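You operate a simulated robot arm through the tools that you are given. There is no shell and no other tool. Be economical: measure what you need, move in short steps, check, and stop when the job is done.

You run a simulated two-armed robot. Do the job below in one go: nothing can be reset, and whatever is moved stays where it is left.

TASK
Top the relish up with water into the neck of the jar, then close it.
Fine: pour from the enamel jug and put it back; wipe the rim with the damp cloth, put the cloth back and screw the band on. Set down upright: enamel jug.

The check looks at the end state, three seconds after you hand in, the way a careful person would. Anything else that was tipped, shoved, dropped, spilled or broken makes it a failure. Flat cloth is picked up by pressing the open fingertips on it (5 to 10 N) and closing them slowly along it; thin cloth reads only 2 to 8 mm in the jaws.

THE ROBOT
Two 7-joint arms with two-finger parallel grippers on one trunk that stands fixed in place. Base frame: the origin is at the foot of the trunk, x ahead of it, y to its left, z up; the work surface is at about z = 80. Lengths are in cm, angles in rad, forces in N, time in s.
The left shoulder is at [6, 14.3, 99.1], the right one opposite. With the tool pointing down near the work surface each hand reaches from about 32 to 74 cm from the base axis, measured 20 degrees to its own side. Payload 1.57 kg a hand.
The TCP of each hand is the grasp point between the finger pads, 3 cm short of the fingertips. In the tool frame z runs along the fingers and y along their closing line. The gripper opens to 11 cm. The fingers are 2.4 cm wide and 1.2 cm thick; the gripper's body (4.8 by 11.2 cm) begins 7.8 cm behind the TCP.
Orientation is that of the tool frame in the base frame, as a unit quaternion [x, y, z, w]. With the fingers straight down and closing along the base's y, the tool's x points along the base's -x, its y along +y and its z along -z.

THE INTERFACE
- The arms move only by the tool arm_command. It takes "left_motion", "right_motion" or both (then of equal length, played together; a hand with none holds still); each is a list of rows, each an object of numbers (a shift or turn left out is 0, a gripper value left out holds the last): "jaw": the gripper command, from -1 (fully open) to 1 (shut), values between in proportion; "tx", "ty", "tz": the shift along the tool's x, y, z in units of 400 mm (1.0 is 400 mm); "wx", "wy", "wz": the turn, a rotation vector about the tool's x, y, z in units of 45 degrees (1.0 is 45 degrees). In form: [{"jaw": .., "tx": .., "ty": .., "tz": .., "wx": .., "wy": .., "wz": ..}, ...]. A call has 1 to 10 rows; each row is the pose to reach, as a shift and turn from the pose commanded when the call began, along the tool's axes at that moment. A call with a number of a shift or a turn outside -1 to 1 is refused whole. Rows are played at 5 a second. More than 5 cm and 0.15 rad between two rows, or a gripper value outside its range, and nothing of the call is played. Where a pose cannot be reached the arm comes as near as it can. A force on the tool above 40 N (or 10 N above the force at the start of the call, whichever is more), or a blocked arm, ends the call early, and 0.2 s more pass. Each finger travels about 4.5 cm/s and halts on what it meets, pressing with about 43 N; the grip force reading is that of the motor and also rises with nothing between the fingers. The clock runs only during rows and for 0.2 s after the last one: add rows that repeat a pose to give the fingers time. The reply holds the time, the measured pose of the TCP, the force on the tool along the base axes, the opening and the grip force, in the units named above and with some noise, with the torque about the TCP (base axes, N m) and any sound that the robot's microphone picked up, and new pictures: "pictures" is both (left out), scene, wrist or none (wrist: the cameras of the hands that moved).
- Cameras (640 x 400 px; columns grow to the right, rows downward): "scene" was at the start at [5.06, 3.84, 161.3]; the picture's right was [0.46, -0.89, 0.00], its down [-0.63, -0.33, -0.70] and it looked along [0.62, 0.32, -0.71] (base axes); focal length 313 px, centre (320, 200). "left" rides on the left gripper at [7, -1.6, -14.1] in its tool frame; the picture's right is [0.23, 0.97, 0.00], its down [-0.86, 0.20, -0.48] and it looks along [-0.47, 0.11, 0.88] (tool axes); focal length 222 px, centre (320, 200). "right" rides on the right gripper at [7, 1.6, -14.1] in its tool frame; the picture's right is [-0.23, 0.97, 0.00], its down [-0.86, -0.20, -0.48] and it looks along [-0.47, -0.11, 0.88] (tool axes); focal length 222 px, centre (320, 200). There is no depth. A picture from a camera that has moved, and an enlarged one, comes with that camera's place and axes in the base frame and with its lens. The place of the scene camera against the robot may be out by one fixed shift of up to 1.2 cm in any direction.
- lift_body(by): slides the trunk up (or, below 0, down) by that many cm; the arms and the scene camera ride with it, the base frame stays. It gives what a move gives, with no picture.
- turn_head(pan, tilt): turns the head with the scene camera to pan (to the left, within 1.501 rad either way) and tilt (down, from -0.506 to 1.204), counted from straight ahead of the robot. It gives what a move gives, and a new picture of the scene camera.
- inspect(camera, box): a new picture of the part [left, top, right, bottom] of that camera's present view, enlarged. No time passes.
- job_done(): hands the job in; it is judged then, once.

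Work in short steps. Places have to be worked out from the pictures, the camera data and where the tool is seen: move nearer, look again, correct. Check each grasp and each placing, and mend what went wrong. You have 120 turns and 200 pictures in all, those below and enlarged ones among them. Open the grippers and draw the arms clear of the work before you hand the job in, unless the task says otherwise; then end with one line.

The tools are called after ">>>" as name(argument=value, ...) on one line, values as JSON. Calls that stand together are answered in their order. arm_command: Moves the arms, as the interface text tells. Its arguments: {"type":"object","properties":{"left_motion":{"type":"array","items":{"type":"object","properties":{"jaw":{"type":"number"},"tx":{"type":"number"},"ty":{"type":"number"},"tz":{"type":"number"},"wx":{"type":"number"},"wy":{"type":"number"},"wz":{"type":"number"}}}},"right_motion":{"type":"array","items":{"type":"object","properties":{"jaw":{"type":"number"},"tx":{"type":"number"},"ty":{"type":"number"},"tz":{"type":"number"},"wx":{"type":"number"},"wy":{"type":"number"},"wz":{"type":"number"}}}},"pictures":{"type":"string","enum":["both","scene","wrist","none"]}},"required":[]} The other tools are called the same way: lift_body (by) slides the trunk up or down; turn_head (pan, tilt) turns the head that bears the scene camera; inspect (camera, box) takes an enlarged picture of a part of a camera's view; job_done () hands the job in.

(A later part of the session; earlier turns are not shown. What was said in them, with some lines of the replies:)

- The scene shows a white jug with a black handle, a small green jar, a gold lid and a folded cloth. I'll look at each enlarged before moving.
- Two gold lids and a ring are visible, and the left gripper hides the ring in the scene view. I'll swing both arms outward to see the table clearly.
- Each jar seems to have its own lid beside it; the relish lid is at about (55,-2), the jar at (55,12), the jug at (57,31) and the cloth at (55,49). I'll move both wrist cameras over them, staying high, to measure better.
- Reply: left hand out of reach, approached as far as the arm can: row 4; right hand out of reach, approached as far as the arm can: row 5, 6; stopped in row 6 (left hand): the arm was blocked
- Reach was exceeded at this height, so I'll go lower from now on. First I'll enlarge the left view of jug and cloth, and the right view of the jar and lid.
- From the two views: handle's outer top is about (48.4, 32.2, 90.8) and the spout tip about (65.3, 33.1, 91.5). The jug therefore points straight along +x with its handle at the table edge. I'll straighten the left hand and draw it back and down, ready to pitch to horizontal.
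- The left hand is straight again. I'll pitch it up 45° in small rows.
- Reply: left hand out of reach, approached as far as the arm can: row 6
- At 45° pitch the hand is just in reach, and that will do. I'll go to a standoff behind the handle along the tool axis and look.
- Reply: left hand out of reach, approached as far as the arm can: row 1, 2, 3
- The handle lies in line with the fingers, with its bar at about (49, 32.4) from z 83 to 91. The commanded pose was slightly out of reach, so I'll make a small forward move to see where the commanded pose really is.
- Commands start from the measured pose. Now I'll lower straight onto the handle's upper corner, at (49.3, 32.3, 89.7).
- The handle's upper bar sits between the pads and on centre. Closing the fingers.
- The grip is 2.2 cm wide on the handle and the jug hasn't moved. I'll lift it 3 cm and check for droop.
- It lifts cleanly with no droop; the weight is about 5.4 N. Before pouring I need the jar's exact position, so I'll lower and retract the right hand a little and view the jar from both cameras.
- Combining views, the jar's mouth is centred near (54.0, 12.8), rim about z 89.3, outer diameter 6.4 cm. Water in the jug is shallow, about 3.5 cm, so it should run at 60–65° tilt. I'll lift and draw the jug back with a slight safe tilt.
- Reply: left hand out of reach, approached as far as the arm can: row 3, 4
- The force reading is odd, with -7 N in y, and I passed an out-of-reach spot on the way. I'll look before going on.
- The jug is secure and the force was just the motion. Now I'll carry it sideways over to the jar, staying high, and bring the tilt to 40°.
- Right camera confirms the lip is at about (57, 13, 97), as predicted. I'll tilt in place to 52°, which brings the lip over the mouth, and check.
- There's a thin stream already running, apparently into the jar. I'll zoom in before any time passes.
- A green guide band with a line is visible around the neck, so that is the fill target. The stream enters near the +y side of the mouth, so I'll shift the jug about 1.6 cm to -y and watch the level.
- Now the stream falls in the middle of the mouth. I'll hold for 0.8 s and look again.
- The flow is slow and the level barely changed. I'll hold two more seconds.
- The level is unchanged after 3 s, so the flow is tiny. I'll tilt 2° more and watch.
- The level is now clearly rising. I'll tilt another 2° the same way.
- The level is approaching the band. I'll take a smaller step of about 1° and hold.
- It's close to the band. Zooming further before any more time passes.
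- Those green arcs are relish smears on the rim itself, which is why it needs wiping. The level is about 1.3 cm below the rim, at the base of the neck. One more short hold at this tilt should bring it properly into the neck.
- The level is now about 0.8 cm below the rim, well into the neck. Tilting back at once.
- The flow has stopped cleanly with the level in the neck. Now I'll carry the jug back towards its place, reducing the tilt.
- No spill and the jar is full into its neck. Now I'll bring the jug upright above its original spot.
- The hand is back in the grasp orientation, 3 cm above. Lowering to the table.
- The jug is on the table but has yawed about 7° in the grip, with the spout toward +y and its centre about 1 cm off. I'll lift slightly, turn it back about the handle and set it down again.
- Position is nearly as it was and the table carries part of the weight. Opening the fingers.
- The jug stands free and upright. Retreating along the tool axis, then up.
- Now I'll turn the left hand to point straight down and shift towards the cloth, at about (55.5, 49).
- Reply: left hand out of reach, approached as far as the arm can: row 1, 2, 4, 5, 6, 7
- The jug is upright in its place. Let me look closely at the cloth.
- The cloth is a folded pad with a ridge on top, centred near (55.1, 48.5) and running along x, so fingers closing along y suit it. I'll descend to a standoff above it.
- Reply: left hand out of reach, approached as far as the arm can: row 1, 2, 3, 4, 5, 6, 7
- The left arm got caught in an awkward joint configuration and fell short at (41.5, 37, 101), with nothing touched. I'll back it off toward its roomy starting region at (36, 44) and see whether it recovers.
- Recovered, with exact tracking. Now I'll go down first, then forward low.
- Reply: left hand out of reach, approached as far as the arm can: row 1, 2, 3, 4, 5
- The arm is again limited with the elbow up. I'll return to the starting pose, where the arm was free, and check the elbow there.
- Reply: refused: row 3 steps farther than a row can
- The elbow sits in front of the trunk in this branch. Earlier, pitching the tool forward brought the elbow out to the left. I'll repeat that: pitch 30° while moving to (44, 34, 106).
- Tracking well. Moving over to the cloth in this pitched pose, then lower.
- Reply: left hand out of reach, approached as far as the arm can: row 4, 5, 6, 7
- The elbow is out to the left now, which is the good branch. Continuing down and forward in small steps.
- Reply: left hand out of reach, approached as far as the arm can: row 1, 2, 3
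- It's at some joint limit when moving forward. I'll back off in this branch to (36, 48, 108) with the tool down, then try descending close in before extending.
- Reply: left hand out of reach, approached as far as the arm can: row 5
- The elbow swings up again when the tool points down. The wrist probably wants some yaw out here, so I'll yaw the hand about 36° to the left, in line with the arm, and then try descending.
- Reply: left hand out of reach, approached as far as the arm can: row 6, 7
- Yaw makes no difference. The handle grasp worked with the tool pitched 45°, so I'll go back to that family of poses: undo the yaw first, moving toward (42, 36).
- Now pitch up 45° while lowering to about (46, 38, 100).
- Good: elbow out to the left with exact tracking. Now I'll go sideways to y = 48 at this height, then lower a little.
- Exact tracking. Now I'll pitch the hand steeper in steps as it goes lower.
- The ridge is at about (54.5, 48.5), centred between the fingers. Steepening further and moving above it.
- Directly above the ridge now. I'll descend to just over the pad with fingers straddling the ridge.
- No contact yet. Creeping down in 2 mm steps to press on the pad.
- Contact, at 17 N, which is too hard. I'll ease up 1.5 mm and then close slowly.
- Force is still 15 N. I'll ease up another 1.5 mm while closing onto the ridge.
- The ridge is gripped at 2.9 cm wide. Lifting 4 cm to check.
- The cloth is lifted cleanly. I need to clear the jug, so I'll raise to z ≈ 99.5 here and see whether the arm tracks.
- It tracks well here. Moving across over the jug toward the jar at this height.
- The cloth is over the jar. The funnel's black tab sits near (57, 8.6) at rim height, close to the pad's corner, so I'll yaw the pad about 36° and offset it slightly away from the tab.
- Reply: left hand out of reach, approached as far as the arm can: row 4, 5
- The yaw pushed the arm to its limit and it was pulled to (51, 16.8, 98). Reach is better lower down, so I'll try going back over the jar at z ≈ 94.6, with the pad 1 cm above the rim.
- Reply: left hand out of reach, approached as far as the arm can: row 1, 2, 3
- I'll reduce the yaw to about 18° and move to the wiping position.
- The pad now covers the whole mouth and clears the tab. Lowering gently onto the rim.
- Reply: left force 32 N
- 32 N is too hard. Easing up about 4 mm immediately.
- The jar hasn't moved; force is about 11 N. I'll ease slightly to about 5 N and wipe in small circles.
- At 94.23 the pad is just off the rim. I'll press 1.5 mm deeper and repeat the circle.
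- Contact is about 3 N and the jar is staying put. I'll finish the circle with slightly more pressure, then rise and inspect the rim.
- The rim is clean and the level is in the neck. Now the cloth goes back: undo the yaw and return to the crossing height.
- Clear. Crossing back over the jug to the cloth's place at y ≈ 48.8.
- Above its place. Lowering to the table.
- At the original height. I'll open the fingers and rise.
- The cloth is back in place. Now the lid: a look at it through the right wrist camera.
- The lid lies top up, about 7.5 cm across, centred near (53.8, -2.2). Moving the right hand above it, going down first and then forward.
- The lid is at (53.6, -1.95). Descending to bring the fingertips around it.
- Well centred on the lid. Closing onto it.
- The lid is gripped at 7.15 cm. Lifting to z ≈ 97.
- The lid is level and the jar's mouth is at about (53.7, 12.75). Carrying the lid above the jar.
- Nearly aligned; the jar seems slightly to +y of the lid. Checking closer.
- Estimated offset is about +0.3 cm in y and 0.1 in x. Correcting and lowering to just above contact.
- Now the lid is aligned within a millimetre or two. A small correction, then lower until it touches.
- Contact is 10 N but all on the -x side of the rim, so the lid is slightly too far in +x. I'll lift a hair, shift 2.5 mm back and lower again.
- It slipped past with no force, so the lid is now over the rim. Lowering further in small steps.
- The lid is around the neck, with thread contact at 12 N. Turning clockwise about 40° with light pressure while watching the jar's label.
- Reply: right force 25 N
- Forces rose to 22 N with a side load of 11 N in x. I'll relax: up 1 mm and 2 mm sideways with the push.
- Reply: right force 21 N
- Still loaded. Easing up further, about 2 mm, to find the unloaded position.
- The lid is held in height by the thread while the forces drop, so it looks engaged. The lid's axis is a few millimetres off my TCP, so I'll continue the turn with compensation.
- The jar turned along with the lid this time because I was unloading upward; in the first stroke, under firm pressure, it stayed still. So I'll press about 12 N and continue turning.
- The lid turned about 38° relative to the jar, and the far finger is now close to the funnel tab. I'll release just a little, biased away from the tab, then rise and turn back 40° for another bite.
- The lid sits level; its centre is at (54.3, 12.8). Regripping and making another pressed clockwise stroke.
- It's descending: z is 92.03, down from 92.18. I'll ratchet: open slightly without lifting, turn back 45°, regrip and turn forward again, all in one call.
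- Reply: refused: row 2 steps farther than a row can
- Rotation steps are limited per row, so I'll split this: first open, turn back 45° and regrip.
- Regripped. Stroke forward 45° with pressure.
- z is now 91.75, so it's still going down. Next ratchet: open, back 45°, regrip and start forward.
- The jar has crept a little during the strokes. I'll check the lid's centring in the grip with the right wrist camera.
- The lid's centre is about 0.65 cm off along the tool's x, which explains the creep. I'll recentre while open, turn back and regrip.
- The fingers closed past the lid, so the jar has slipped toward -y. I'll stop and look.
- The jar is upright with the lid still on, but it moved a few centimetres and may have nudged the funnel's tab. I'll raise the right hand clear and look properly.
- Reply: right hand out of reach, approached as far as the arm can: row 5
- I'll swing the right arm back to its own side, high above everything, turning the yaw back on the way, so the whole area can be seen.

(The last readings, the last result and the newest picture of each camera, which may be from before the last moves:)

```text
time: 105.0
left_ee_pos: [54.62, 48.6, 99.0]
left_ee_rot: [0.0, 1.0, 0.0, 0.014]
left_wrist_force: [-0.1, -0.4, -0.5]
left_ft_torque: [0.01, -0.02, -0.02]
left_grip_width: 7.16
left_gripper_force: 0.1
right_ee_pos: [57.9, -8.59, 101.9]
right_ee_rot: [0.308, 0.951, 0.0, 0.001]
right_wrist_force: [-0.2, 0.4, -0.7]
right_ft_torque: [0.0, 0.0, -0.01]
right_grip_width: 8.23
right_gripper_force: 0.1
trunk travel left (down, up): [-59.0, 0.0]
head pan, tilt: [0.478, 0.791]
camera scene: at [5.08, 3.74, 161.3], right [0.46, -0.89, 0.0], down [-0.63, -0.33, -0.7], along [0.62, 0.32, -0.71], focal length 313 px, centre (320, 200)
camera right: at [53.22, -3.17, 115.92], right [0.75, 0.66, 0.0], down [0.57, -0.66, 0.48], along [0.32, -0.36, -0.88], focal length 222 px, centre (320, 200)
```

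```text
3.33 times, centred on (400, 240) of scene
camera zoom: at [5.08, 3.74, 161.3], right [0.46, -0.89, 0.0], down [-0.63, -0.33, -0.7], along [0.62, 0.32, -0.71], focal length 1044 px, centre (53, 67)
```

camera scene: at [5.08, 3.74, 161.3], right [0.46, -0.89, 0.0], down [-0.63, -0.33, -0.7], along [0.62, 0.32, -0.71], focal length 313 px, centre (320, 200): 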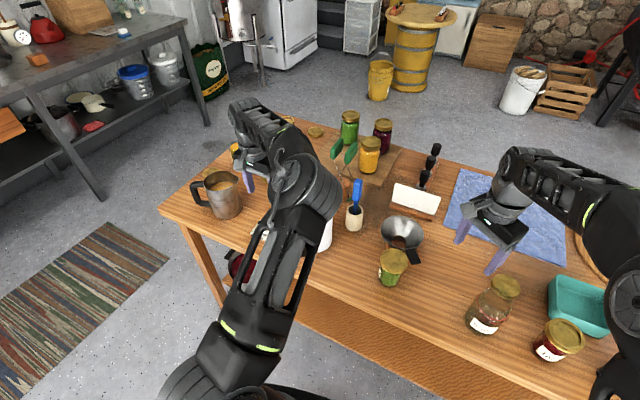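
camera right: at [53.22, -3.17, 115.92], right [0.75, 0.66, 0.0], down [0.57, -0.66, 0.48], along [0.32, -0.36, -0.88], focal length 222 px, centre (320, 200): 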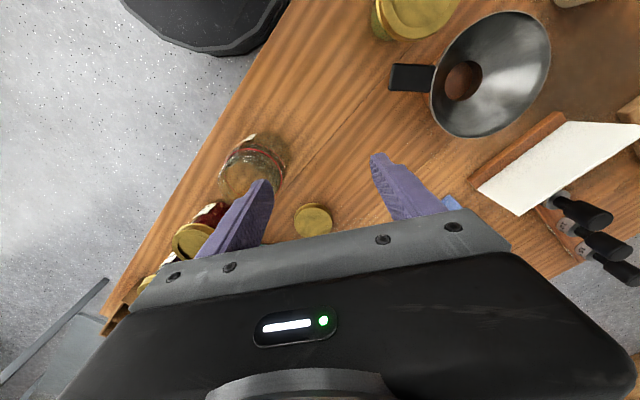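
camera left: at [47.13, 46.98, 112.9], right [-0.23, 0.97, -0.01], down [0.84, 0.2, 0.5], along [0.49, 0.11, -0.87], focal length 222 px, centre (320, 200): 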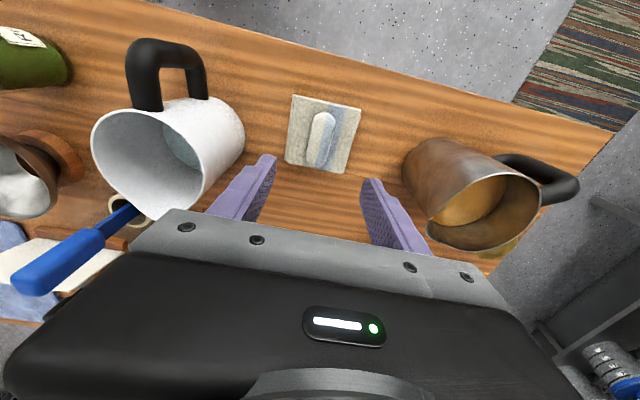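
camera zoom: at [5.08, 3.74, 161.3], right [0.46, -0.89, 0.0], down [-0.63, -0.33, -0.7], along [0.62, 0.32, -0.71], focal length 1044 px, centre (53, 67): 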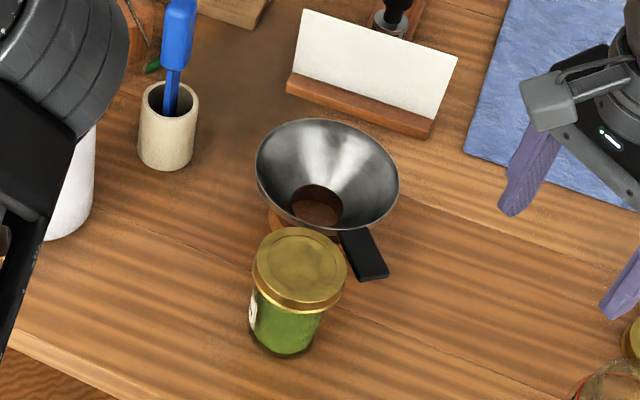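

The funnel kept its place but its tab has swung about 40°, and the jar now stands near (55.9, 8.4). I'll bring the right hand over the lid at yaw 0 to take hold of it again, finish tightening and set things back.

>>> arm_command(right_motion=[{"tx": 0.058, "ty": 0.063, "wz": -0.16, "jaw": -0.7}, {"tx": 0.116, "ty": 0.126, "wz": -0.32}, {"tx": 0.174, "ty": 0.189, "wz": -0.48, "tz": 0.03}, {"tx": 0.232, "ty": 0.252, "wz": -0.64, "tz": 0.08}, {"tx": 0.289, "ty": 0.314, "wz": -0.8, "tz": 0.125}, {"tx": 0.289, "ty": 0.314, "wz": -0.8, "tz": 0.125, "jaw": -0.8}], pictures="wrist")

>>> inspect(camera="right", box=[220, 90, 440, 250])

```text
time: 106.4
left_ee_pos: [54.55, 48.54, 98.95]
left_ee_rot: [0.0, 1.0, -0.002, 0.013]
left_wrist_force: [-0.1, -0.6, 0.1]
left_ft_torque: [0.02, -0.03, 0.0]
left_grip_width: 7.14
left_gripper_force: 0.0
right_ee_pos: [55.96, 8.69, 96.84]
right_ee_rot: [0.0, 1.0, 0.0, 0.001]
right_wrist_force: [-0.1, -0.1, -0.2]
right_ft_torque: [-0.02, 0.01, 0.0]
right_grip_width: 9.9
right_gripper_force: 0.0
trunk travel left (down, up): [-59.0, 0.0]
head pan, tilt: [0.478, 0.791]
camera right: at [49.0, 10.31, 110.87], right [0.23, 0.97, 0.0], down [0.85, -0.2, 0.48], along [0.47, -0.11, -0.88], focal length 222 px, centre (320, 200)
```

right: 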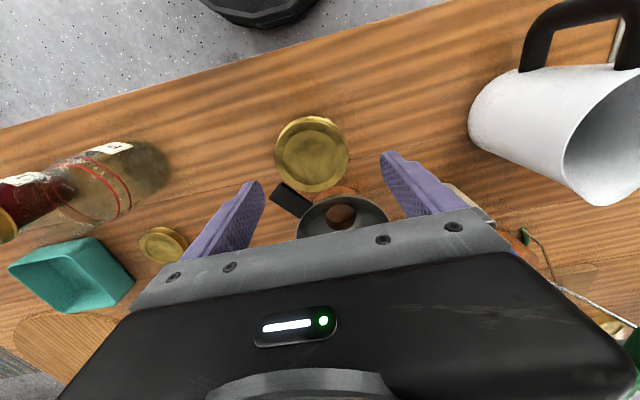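

```text
2.50 times, centred on (330, 170) of right
camera zoom: at [49.0, 10.31, 110.87], right [0.23, 0.97, 0.0], down [0.85, -0.2, 0.48], along [0.47, -0.11, -0.88], focal length 555 px, centre (295, 275)
```

zoom: 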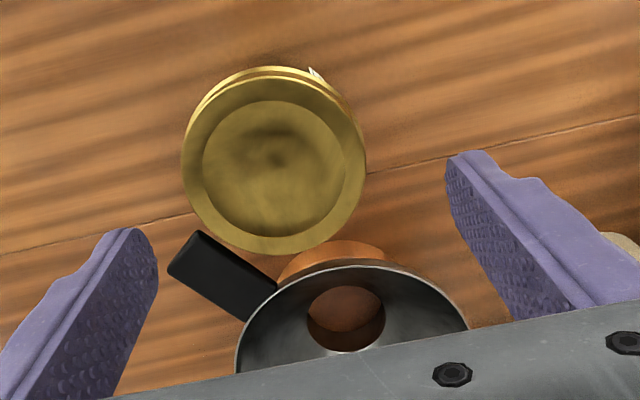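

The lid's centre is at (55.25, 8.05). Lowering around it, gripping, and sliding the jar gently back to its original spot at (54, 12.8).

>>> arm_command(right_motion=[{"tx": 0.018, "ty": -0.016, "tz": 0.07}, {"tx": 0.018, "ty": -0.016, "tz": 0.128}, {"tx": 0.018, "ty": -0.016, "tz": 0.128, "jaw": -0.3}, {"tx": 0.018, "ty": -0.016, "tz": 0.128, "jaw": 1}, {"tx": 0.018, "ty": -0.016, "tz": 0.128, "jaw": 1}, {"tx": 0.024, "ty": 0.008, "tz": 0.128}, {"tx": 0.03, "ty": 0.032, "tz": 0.128}, {"tx": 0.036, "ty": 0.056, "tz": 0.128}, {"tx": 0.043, "ty": 0.08, "tz": 0.128}, {"tx": 0.049, "ty": 0.103, "tz": 0.128}], pictures="none")

>>> inspect(camera="scene", box=[340, 210, 440, 290])

```text
time: 108.6
left_ee_pos: [54.45, 48.59, 99.01]
left_ee_rot: [0.0, 1.0, -0.001, 0.014]
left_wrist_force: [-0.1, 1.0, -1.1]
left_ft_torque: [-0.02, -0.03, -0.03]
left_grip_width: 7.17
left_gripper_force: 0.0
right_ee_pos: [54.04, 12.68, 91.68]
right_ee_rot: [0.001, 1.0, 0.0, 0.002]
right_wrist_force: [1.1, -1.9, 5.6]
right_ft_torque: [-0.06, -0.05, -0.05]
right_grip_width: 7.2
right_gripper_force: 42.5
trunk travel left (down, up): [-59.0, 0.0]
head pan, tilt: [0.478, 0.791]
```

```text
5.00 times, centred on (390, 250) of scene
camera zoom: at [5.04, 3.82, 161.31], right [0.46, -0.89, 0.0], down [-0.63, -0.33, -0.7], along [0.62, 0.32, -0.71], focal length 1567 px, centre (-30, -50)
```

zoom: 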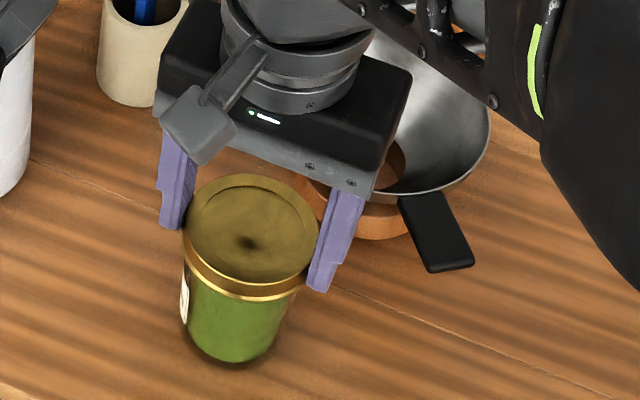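

The jar is back in place and well gripped. Pressing a little more and turning clockwise 45°.

>>> arm_command(right_motion=[{"tz": 0.002}, {"tz": 0.002, "wz": 0.17}, {"tz": 0.003, "wz": 0.34}, {"tz": 0.003, "wz": 0.51}, {"tz": 0.004, "wz": 0.68}, {"tz": 0.004, "wz": 0.84}, {"tz": 0.004, "wz": 1.0}], pictures="none")

>>> inspect(camera="right", box=[230, 90, 410, 210])

>>> inspect(camera="scene", box=[340, 210, 440, 290])

```text
time: 110.2
left_ee_pos: [54.58, 48.7, 98.96]
left_ee_rot: [-0.001, 1.0, -0.002, 0.014]
left_wrist_force: [-1.4, 0.4, -0.9]
left_ft_torque: [-0.04, 0.04, 0.01]
left_grip_width: 7.17
left_gripper_force: 0.1
right_ee_pos: [54.05, 12.86, 91.67]
right_ee_rot: [0.384, 0.923, 0.003, 0.002]
right_wrist_force: [5.5, 3.9, 15.6]
right_ft_torque: [-0.05, -0.26, 0.03]
right_grip_width: 7.19
right_gripper_force: 42.7
trunk travel left (down, up): [-59.0, 0.0]
head pan, tilt: [0.478, 0.791]
```

```text
3.33 times, centred on (320, 150) of right
camera zoom: at [50.24, 18.85, 105.68], right [0.85, 0.53, 0.01], down [0.46, -0.75, 0.48], along [0.26, -0.41, -0.88], focal length 740 px, centre (320, 367)
```

zoom: 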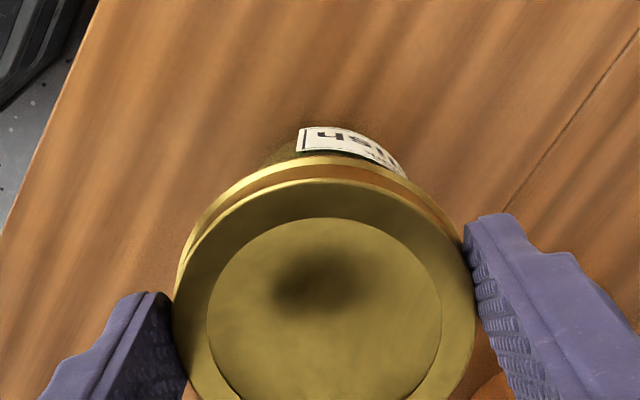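

```text
5.00 times, centred on (390, 250) of scene
camera zoom: at [5.02, 3.86, 161.31], right [0.46, -0.89, 0.0], down [-0.63, -0.33, -0.7], along [0.62, 0.32, -0.71], focal length 1567 px, centre (-30, -50)
```

zoom: 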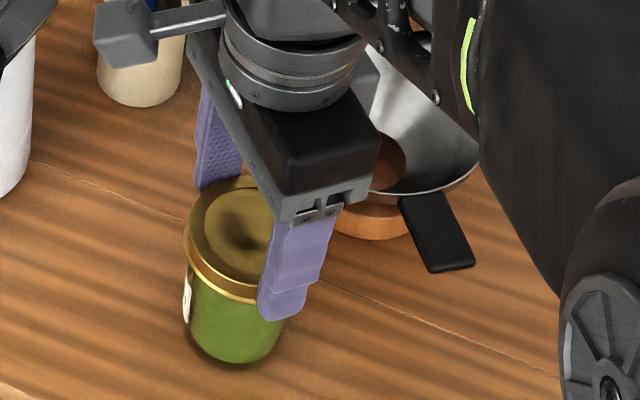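

The jar's label stayed still, so the lid turned a full 45° on the jar. Height is steady at 91.67, so it may be seating. Another 45°, still centred.

>>> arm_command(right_motion=[{"wz": 0.17}, {"wz": 0.34}, {"wz": 0.51}, {"wz": 0.68}, {"wz": 0.84}, {"wz": 1.0}], pictures="none")

>>> inspect(camera="scene", box=[340, 210, 440, 290])

```text
time: 111.6
left_ee_pos: [54.54, 48.54, 98.95]
left_ee_rot: [0.0, 1.0, 0.0, 0.014]
left_wrist_force: [-0.5, -0.3, 0.0]
left_ft_torque: [0.0, -0.02, 0.01]
left_grip_width: 7.15
left_gripper_force: 0.1
right_ee_pos: [53.83, 12.66, 91.58]
right_ee_rot: [0.708, 0.706, 0.0, 0.001]
right_wrist_force: [1.7, -4.3, 17.4]
right_ft_torque: [-0.5, -0.06, 0.1]
right_grip_width: 7.18
right_gripper_force: 43.2
trunk travel left (down, up): [-59.0, 0.0]
head pan, tilt: [0.478, 0.791]
```

```text
5.00 times, centred on (390, 250) of scene
camera zoom: at [4.94, 3.75, 161.31], right [0.46, -0.89, 0.0], down [-0.63, -0.33, -0.7], along [0.62, 0.32, -0.71], focal length 1567 px, centre (-30, -50)
```

zoom: 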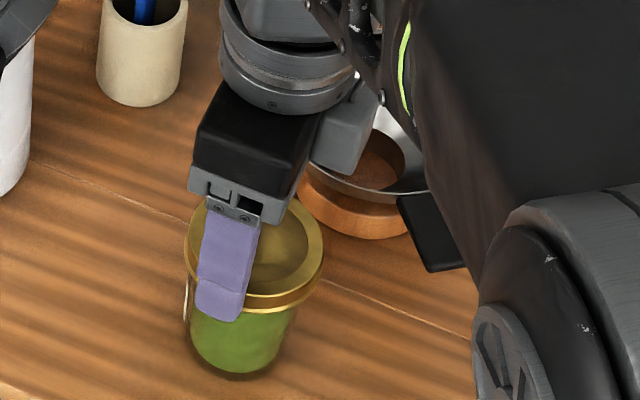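

It's still inching down, z 91.58. One more 45° stroke in the same grip.

>>> arm_command(right_motion=[{"wz": 0.17}, {"wz": 0.34, "tz": 0.001}, {"wz": 0.51, "tz": 0.001}, {"wz": 0.68, "tz": 0.002}, {"wz": 0.84, "tz": 0.002}, {"wz": 1.0, "tz": 0.002}], pictures="none")

>>> inspect(camera="scene", box=[340, 210, 440, 290])

```text
time: 113.0
left_ee_pos: [54.27, 48.61, 98.97]
left_ee_rot: [0.0, 1.0, 0.0, 0.014]
left_wrist_force: [0.2, 0.6, -0.7]
left_ft_torque: [-0.01, -0.01, -0.02]
left_grip_width: 7.15
left_gripper_force: 0.1
right_ee_pos: [53.86, 12.72, 91.55]
right_ee_rot: [0.924, 0.381, 0.002, 0.0]
right_wrist_force: [-1.1, -4.4, 14.2]
right_ft_torque: [-0.43, 0.37, 0.23]
right_grip_width: 7.17
right_gripper_force: 43.5
trunk travel left (down, up): [-59.0, 0.0]
head pan, tilt: [0.478, 0.791]
```

```text
5.00 times, centred on (390, 250) of scene
camera zoom: at [4.94, 3.76, 161.3], right [0.46, -0.89, 0.0], down [-0.63, -0.33, -0.7], along [0.62, 0.32, -0.71], focal length 1567 px, centre (-30, -50)
```

zoom: 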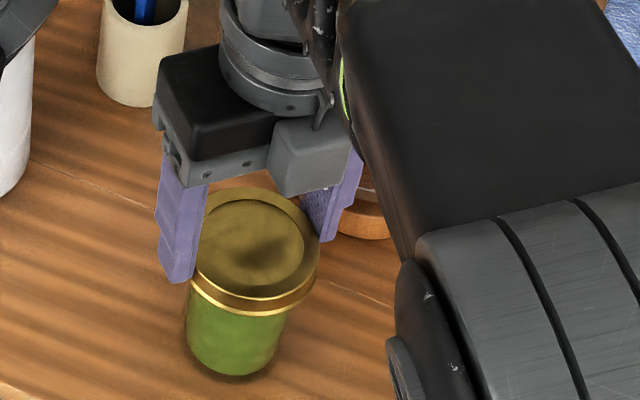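

Torque has risen to 0.23 N m and the jar now turns with the lid, so it's tight. I'll release, rise and start turning the wrist back.

>>> arm_command(right_motion=[{"jaw": -0.45, "tz": -0.002}, {"jaw": -0.6, "tz": -0.002}, {"jaw": -0.6, "tz": -0.08}, {"jaw": -0.6, "tz": -0.17}, {"jaw": -0.6, "tz": -0.26, "wz": -0.17}, {"jaw": -0.6, "tz": -0.26, "wz": -0.34}, {"jaw": -0.6, "tz": -0.26, "wz": -0.51}, {"jaw": -0.6, "tz": -0.26, "wz": -0.68}, {"jaw": -0.6, "tz": -0.26, "wz": -0.84}, {"jaw": -0.6, "tz": -0.26, "wz": -1.0}], pictures="none")

>>> inspect(camera="scene", box=[340, 210, 440, 290])

```text
time: 115.2
left_ee_pos: [54.44, 48.72, 98.88]
left_ee_rot: [0.0, 1.0, -0.001, 0.013]
left_wrist_force: [-0.1, -0.1, 0.8]
left_ft_torque: [0.01, -0.01, -0.04]
left_grip_width: 7.16
left_gripper_force: 0.1
right_ee_pos: [53.94, 12.83, 101.98]
right_ee_rot: [0.706, 0.708, 0.001, 0.001]
right_wrist_force: [0.1, 0.0, 0.7]
right_ft_torque: [0.0, 0.0, 0.01]
right_grip_width: 8.79
right_gripper_force: 0.1
trunk travel left (down, up): [-59.0, 0.0]
head pan, tilt: [0.478, 0.791]
```

```text
5.00 times, centred on (390, 250) of scene
camera zoom: at [5.09, 3.84, 161.3], right [0.46, -0.89, 0.0], down [-0.63, -0.33, -0.7], along [0.62, 0.32, -0.71], focal length 1567 px, centre (-30, -50)
```

zoom: 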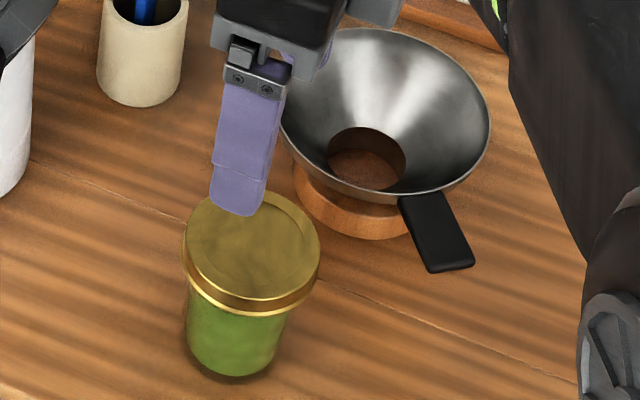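

The jar is closed and upright. Only the funnel's tab is rotated, about 50° about its own axis, so I'll nudge it back gently with closed fingertips. First I'll move to the tab's far side, above the table, with fingers shut.

>>> arm_command(right_motion=[{"tx": -0.05, "ty": 0.04, "wz": -0.15, "jaw": 1}, {"tx": -0.1, "ty": 0.08, "wz": -0.32}, {"tx": -0.16, "ty": 0.12, "wz": -0.49}, {"tx": -0.22, "ty": 0.17, "wz": -0.66}, {"tx": -0.28, "ty": 0.22, "wz": -0.83, "tz": 0.05}, {"tx": -0.295, "ty": 0.225, "wz": -1.0, "tz": 0.1}], pictures="wrist")

>>> inspect(camera="scene", box=[350, 200, 470, 290])

```text
time: 116.6
left_ee_pos: [54.53, 48.76, 98.96]
left_ee_rot: [0.001, 1.0, -0.001, 0.013]
left_wrist_force: [0.1, -0.1, -0.5]
left_ft_torque: [-0.02, 0.0, -0.04]
left_grip_width: 7.14
left_gripper_force: 0.0
right_ee_pos: [62.89, 0.85, 97.85]
right_ee_rot: [0.382, 0.924, 0.001, 0.001]
right_wrist_force: [-0.1, 0.4, -0.1]
right_ft_torque: [0.0, 0.02, 0.02]
right_grip_width: 0.03
right_gripper_force: 20.0
trunk travel left (down, up): [-59.0, 0.0]
head pan, tilt: [0.478, 0.791]
camera right: at [59.08, 6.94, 111.88], right [0.85, 0.53, 0.0], down [0.46, -0.75, 0.48], along [0.26, -0.41, -0.88], focal length 222 px, centre (320, 200)
```

right: 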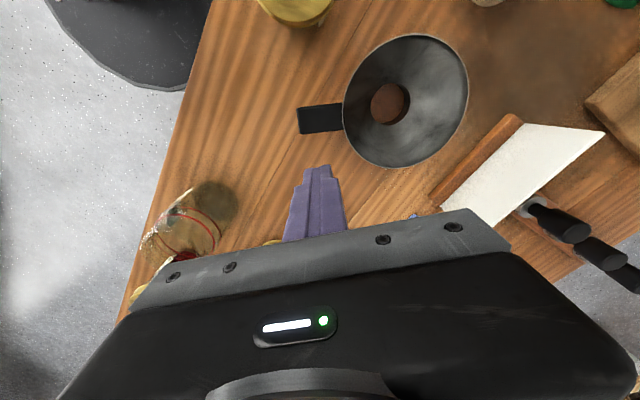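

```text
4.44 times, centred on (410, 245) of scene
camera zoom: at [5.07, 3.85, 161.3], right [0.46, -0.89, 0.0], down [-0.63, -0.33, -0.7], along [0.62, 0.32, -0.71], focal length 1393 px, centre (-80, 0)
```

zoom: 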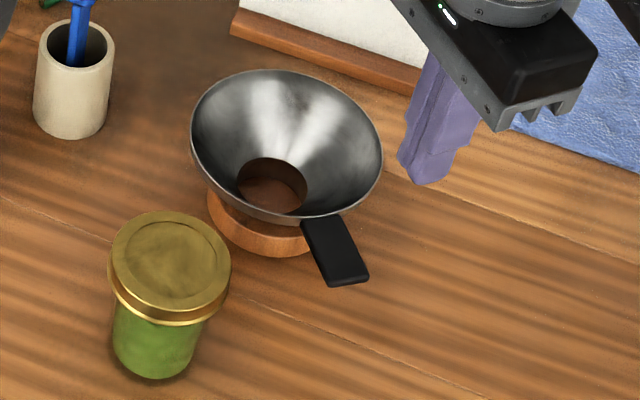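

The tab ends at about (59.5, 2.6) and the funnel centre is at about (66.7, 9.4). Lowering beside the tab on its far side and starting a slow arc push.

>>> arm_command(right_motion=[{"tx": 0.0067, "ty": 0.0177, "tz": 0.1}, {"tx": 0.0067, "ty": 0.0177, "tz": 0.21}, {"tx": 0.021, "ty": 0.013, "tz": 0.21}, {"tx": 0.0355, "ty": 0.0091, "tz": 0.21}, {"tx": 0.05, "ty": 0.0065, "tz": 0.21}, {"tx": 0.065, "ty": 0.0043, "tz": 0.21}, {"tx": 0.08, "ty": 0.004, "tz": 0.21}, {"tx": 0.0951, "ty": 0.004, "tz": 0.21}], pictures="none")

>>> inspect(camera="scene", box=[350, 200, 470, 290])

>>> inspect(camera="right", box=[240, 30, 480, 200])

```text
time: 118.4
left_ee_pos: [54.55, 48.65, 98.91]
left_ee_rot: [0.0, 1.0, -0.001, 0.013]
left_wrist_force: [0.6, 0.3, 0.1]
left_ft_torque: [0.0, -0.01, 0.0]
left_grip_width: 7.18
left_gripper_force: 0.0
right_ee_pos: [60.29, 3.74, 89.56]
right_ee_rot: [0.383, 0.924, 0.0, 0.001]
right_wrist_force: [0.1, 0.5, 0.0]
right_ft_torque: [-0.01, 0.0, 0.02]
right_grip_width: 0.02
right_gripper_force: 21.2
trunk travel left (down, up): [-59.0, 0.0]
head pan, tilt: [0.478, 0.791]
```

```text
4.44 times, centred on (410, 245) of scene
camera zoom: at [5.07, 3.86, 161.3], right [0.46, -0.89, 0.0], down [-0.63, -0.33, -0.7], along [0.62, 0.32, -0.71], focal length 1393 px, centre (-80, 0)
```

zoom: 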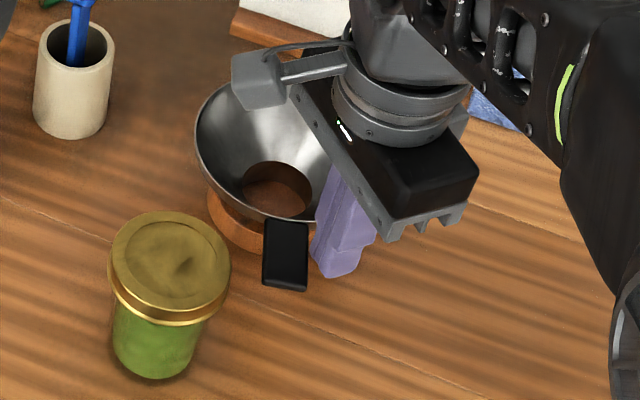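

```text
2.35 times, centred on (360, 115) of right
camera zoom: at [56.58, 9.82, 103.54], right [0.85, 0.53, 0.0], down [0.46, -0.75, 0.48], along [0.25, -0.41, -0.88], focal length 523 px, centre (226, 400)
```

zoom: 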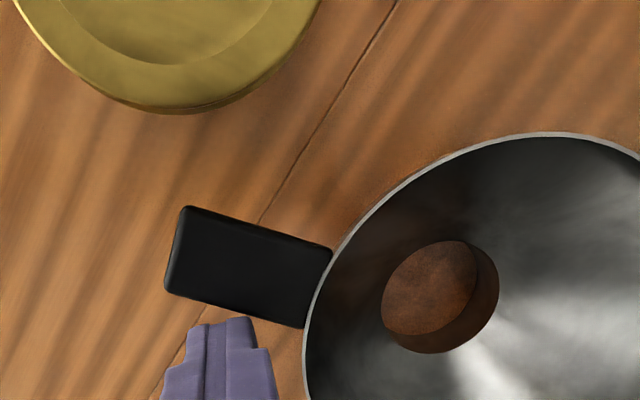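

It's working: the tab turns smoothly and the funnel stays centred. Continuing the arc, then rising.

>>> arm_command(right_motion=[{"tx": 0.015, "ty": 0.0015}, {"tx": 0.0297, "ty": 0.0036}, {"tx": 0.041, "ty": 0.006}, {"tx": 0.0514, "ty": 0.0091}, {"tx": 0.0514, "ty": 0.0091}, {"tx": 0.044, "ty": 0.0091}, {"tx": 0.044, "ty": 0.0091, "tz": -0.1}, {"tx": 0.044, "ty": 0.0091, "tz": -0.2}, {"tx": -0.05, "ty": -0.02, "tz": -0.25}, {"tx": -0.15, "ty": -0.05, "tz": -0.25}], pictures="scene")

>>> inspect(camera="scene", box=[350, 200, 470, 290])

```text
time: 120.6
left_ee_pos: [54.67, 48.52, 98.96]
left_ee_rot: [0.001, 1.0, 0.0, 0.013]
left_wrist_force: [0.3, 0.2, 0.0]
left_ft_torque: [0.0, 0.02, 0.0]
left_grip_width: 7.16
left_gripper_force: 0.1
right_ee_pos: [63.28, -2.1, 99.78]
right_ee_rot: [0.383, 0.924, 0.001, 0.002]
right_wrist_force: [0.0, -0.6, 0.2]
right_ft_torque: [0.02, 0.01, -0.01]
right_grip_width: 0.0
right_gripper_force: 21.4
trunk travel left (down, up): [-59.0, 0.0]
head pan, tilt: [0.478, 0.791]
camera scene: at [5.13, 3.79, 161.3], right [0.46, -0.89, 0.0], down [-0.63, -0.33, -0.7], along [0.62, 0.32, -0.71], focal length 313 px, centre (320, 200)
```

scene: 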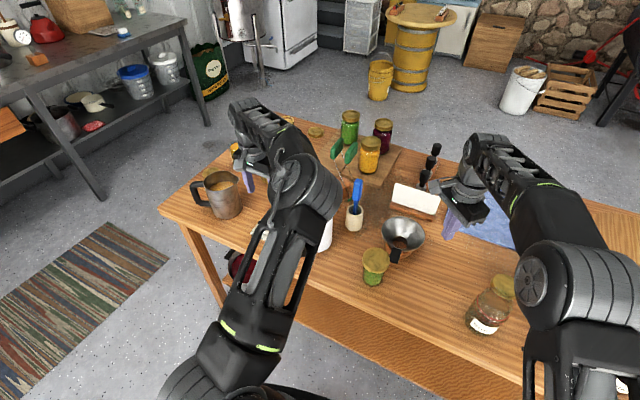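

```text
4.44 times, centred on (410, 245) of scene
camera zoom: at [5.13, 3.79, 161.3], right [0.46, -0.89, 0.0], down [-0.63, -0.33, -0.7], along [0.62, 0.32, -0.71], focal length 1393 px, centre (-80, 0)
```

zoom: 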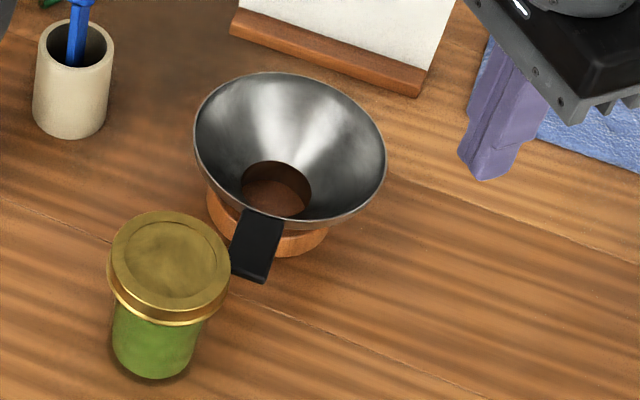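

The tab is back almost exactly where it was, and the jar is closed and upright. Opening both grippers and drawing the arms clear.

>>> arm_command(right_motion=[{"jaw": 0.3, "tz": -0.06}, {"jaw": -0.3, "tz": -0.1, "ty": -0.08}, {"jaw": -1, "tz": -0.1, "ty": -0.16, "tx": -0.01}, {"jaw": -1, "tz": -0.1, "ty": -0.24, "tx": -0.02}, {"jaw": -1, "tz": -0.1, "ty": -0.32, "tx": -0.035}, {"jaw": -1, "tz": -0.1, "ty": -0.32, "tx": -0.035}], left_motion=[{"jaw": -0.6, "tz": -0.04}, {"jaw": -1, "tz": -0.08}, {"jaw": -1, "tz": -0.1, "tx": 0.05}, {"jaw": -1, "tz": -0.1, "tx": 0.1}, {"jaw": -1, "tz": -0.1, "tx": 0.15}, {"jaw": -1, "tz": -0.1, "tx": 0.15}], pictures="both")

>>> inspect(camera="left", box=[40, 50, 440, 300])

```text
time: 122.0
left_ee_pos: [48.54, 48.71, 102.51]
left_ee_rot: [-0.001, 1.0, -0.001, 0.014]
left_wrist_force: [0.1, 0.1, -0.2]
left_ft_torque: [0.01, -0.01, 0.02]
left_grip_width: 10.98
left_gripper_force: 0.0
right_ee_pos: [55.14, -12.07, 103.28]
right_ee_rot: [0.383, 0.924, 0.0, 0.001]
right_wrist_force: [1.1, 0.0, 0.5]
right_ft_torque: [-0.02, 0.03, 0.0]
right_grip_width: 11.0
right_gripper_force: 0.1
trunk travel left (down, up): [-59.0, 0.0]
head pan, tilt: [0.478, 0.791]
camera scene: at [5.14, 3.91, 161.29], right [0.46, -0.89, 0.0], down [-0.63, -0.33, -0.7], along [0.62, 0.32, -0.71], focal length 313 px, centre (320, 200)
camera right: at [51.38, -6.06, 117.41], right [0.85, 0.53, 0.0], down [0.46, -0.75, 0.48], along [0.25, -0.41, -0.88], focal length 222 px, centre (320, 200)
camera left: at [41.19, 47.02, 116.39], right [-0.23, 0.97, -0.01], down [0.84, 0.2, 0.5], along [0.49, 0.11, -0.87], focal length 222 px, centre (320, 200)
```

scene: 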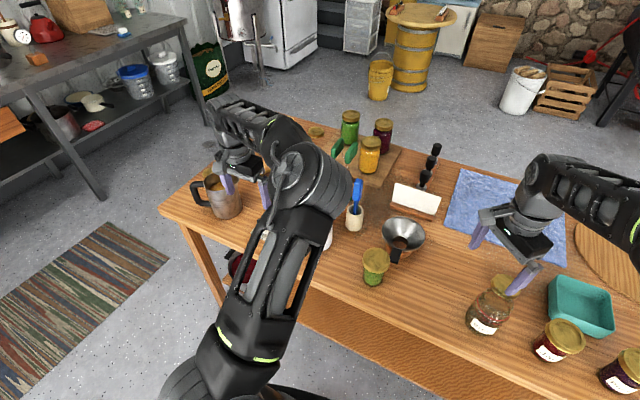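
right: 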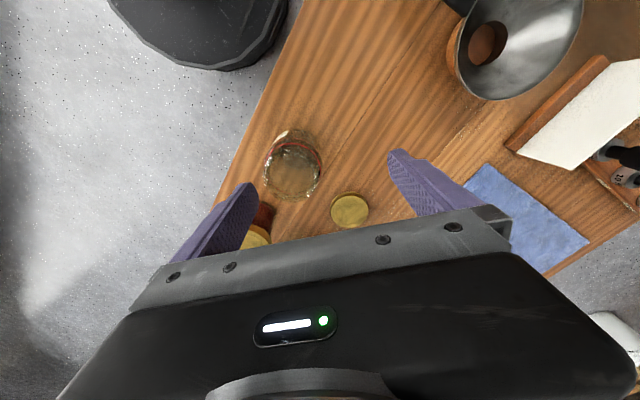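
left: 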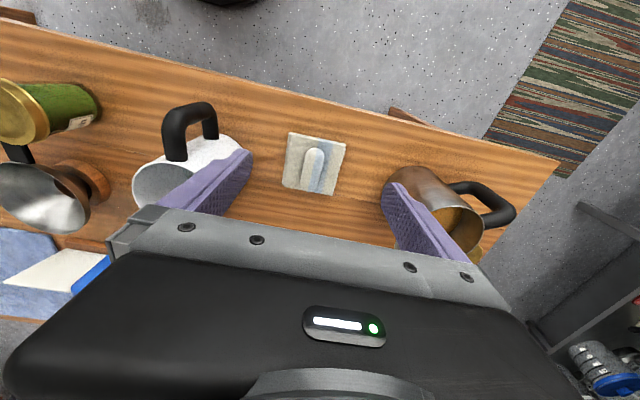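

```text
1.60 times, centred on (240, 175) of left
camera zoom: at [41.19, 47.02, 116.39], right [-0.23, 0.97, -0.01], down [0.84, 0.2, 0.5], along [0.49, 0.11, -0.87], focal length 355 px, centre (448, 240)
```

zoom: 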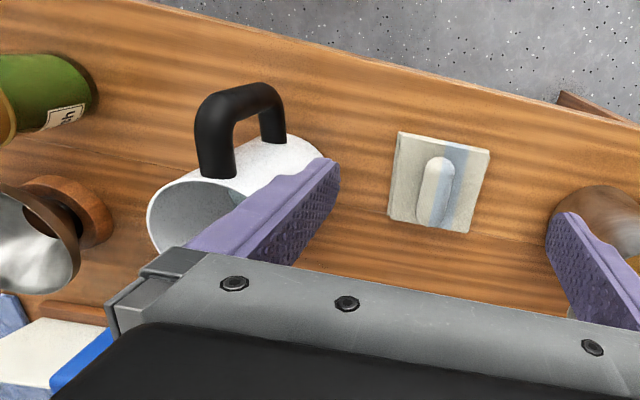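

The jug stands upright in its place, the cloth is back, the jar is closed and upright, and both grippers are open and clear. Handing in.

>>> job_done()

```text
The job is handed in.
```

I topped the relish up with water into the neck, wiped the rim clean, put the cloth and the upright jug back, and screwed the band on until the jar turned with it. While I was screwing it on, the jar slipped a few centimetres and swung the funnel's tab about 40–50°. I slid the jar back and turned the tab to nearly where it was, and saw no spills.
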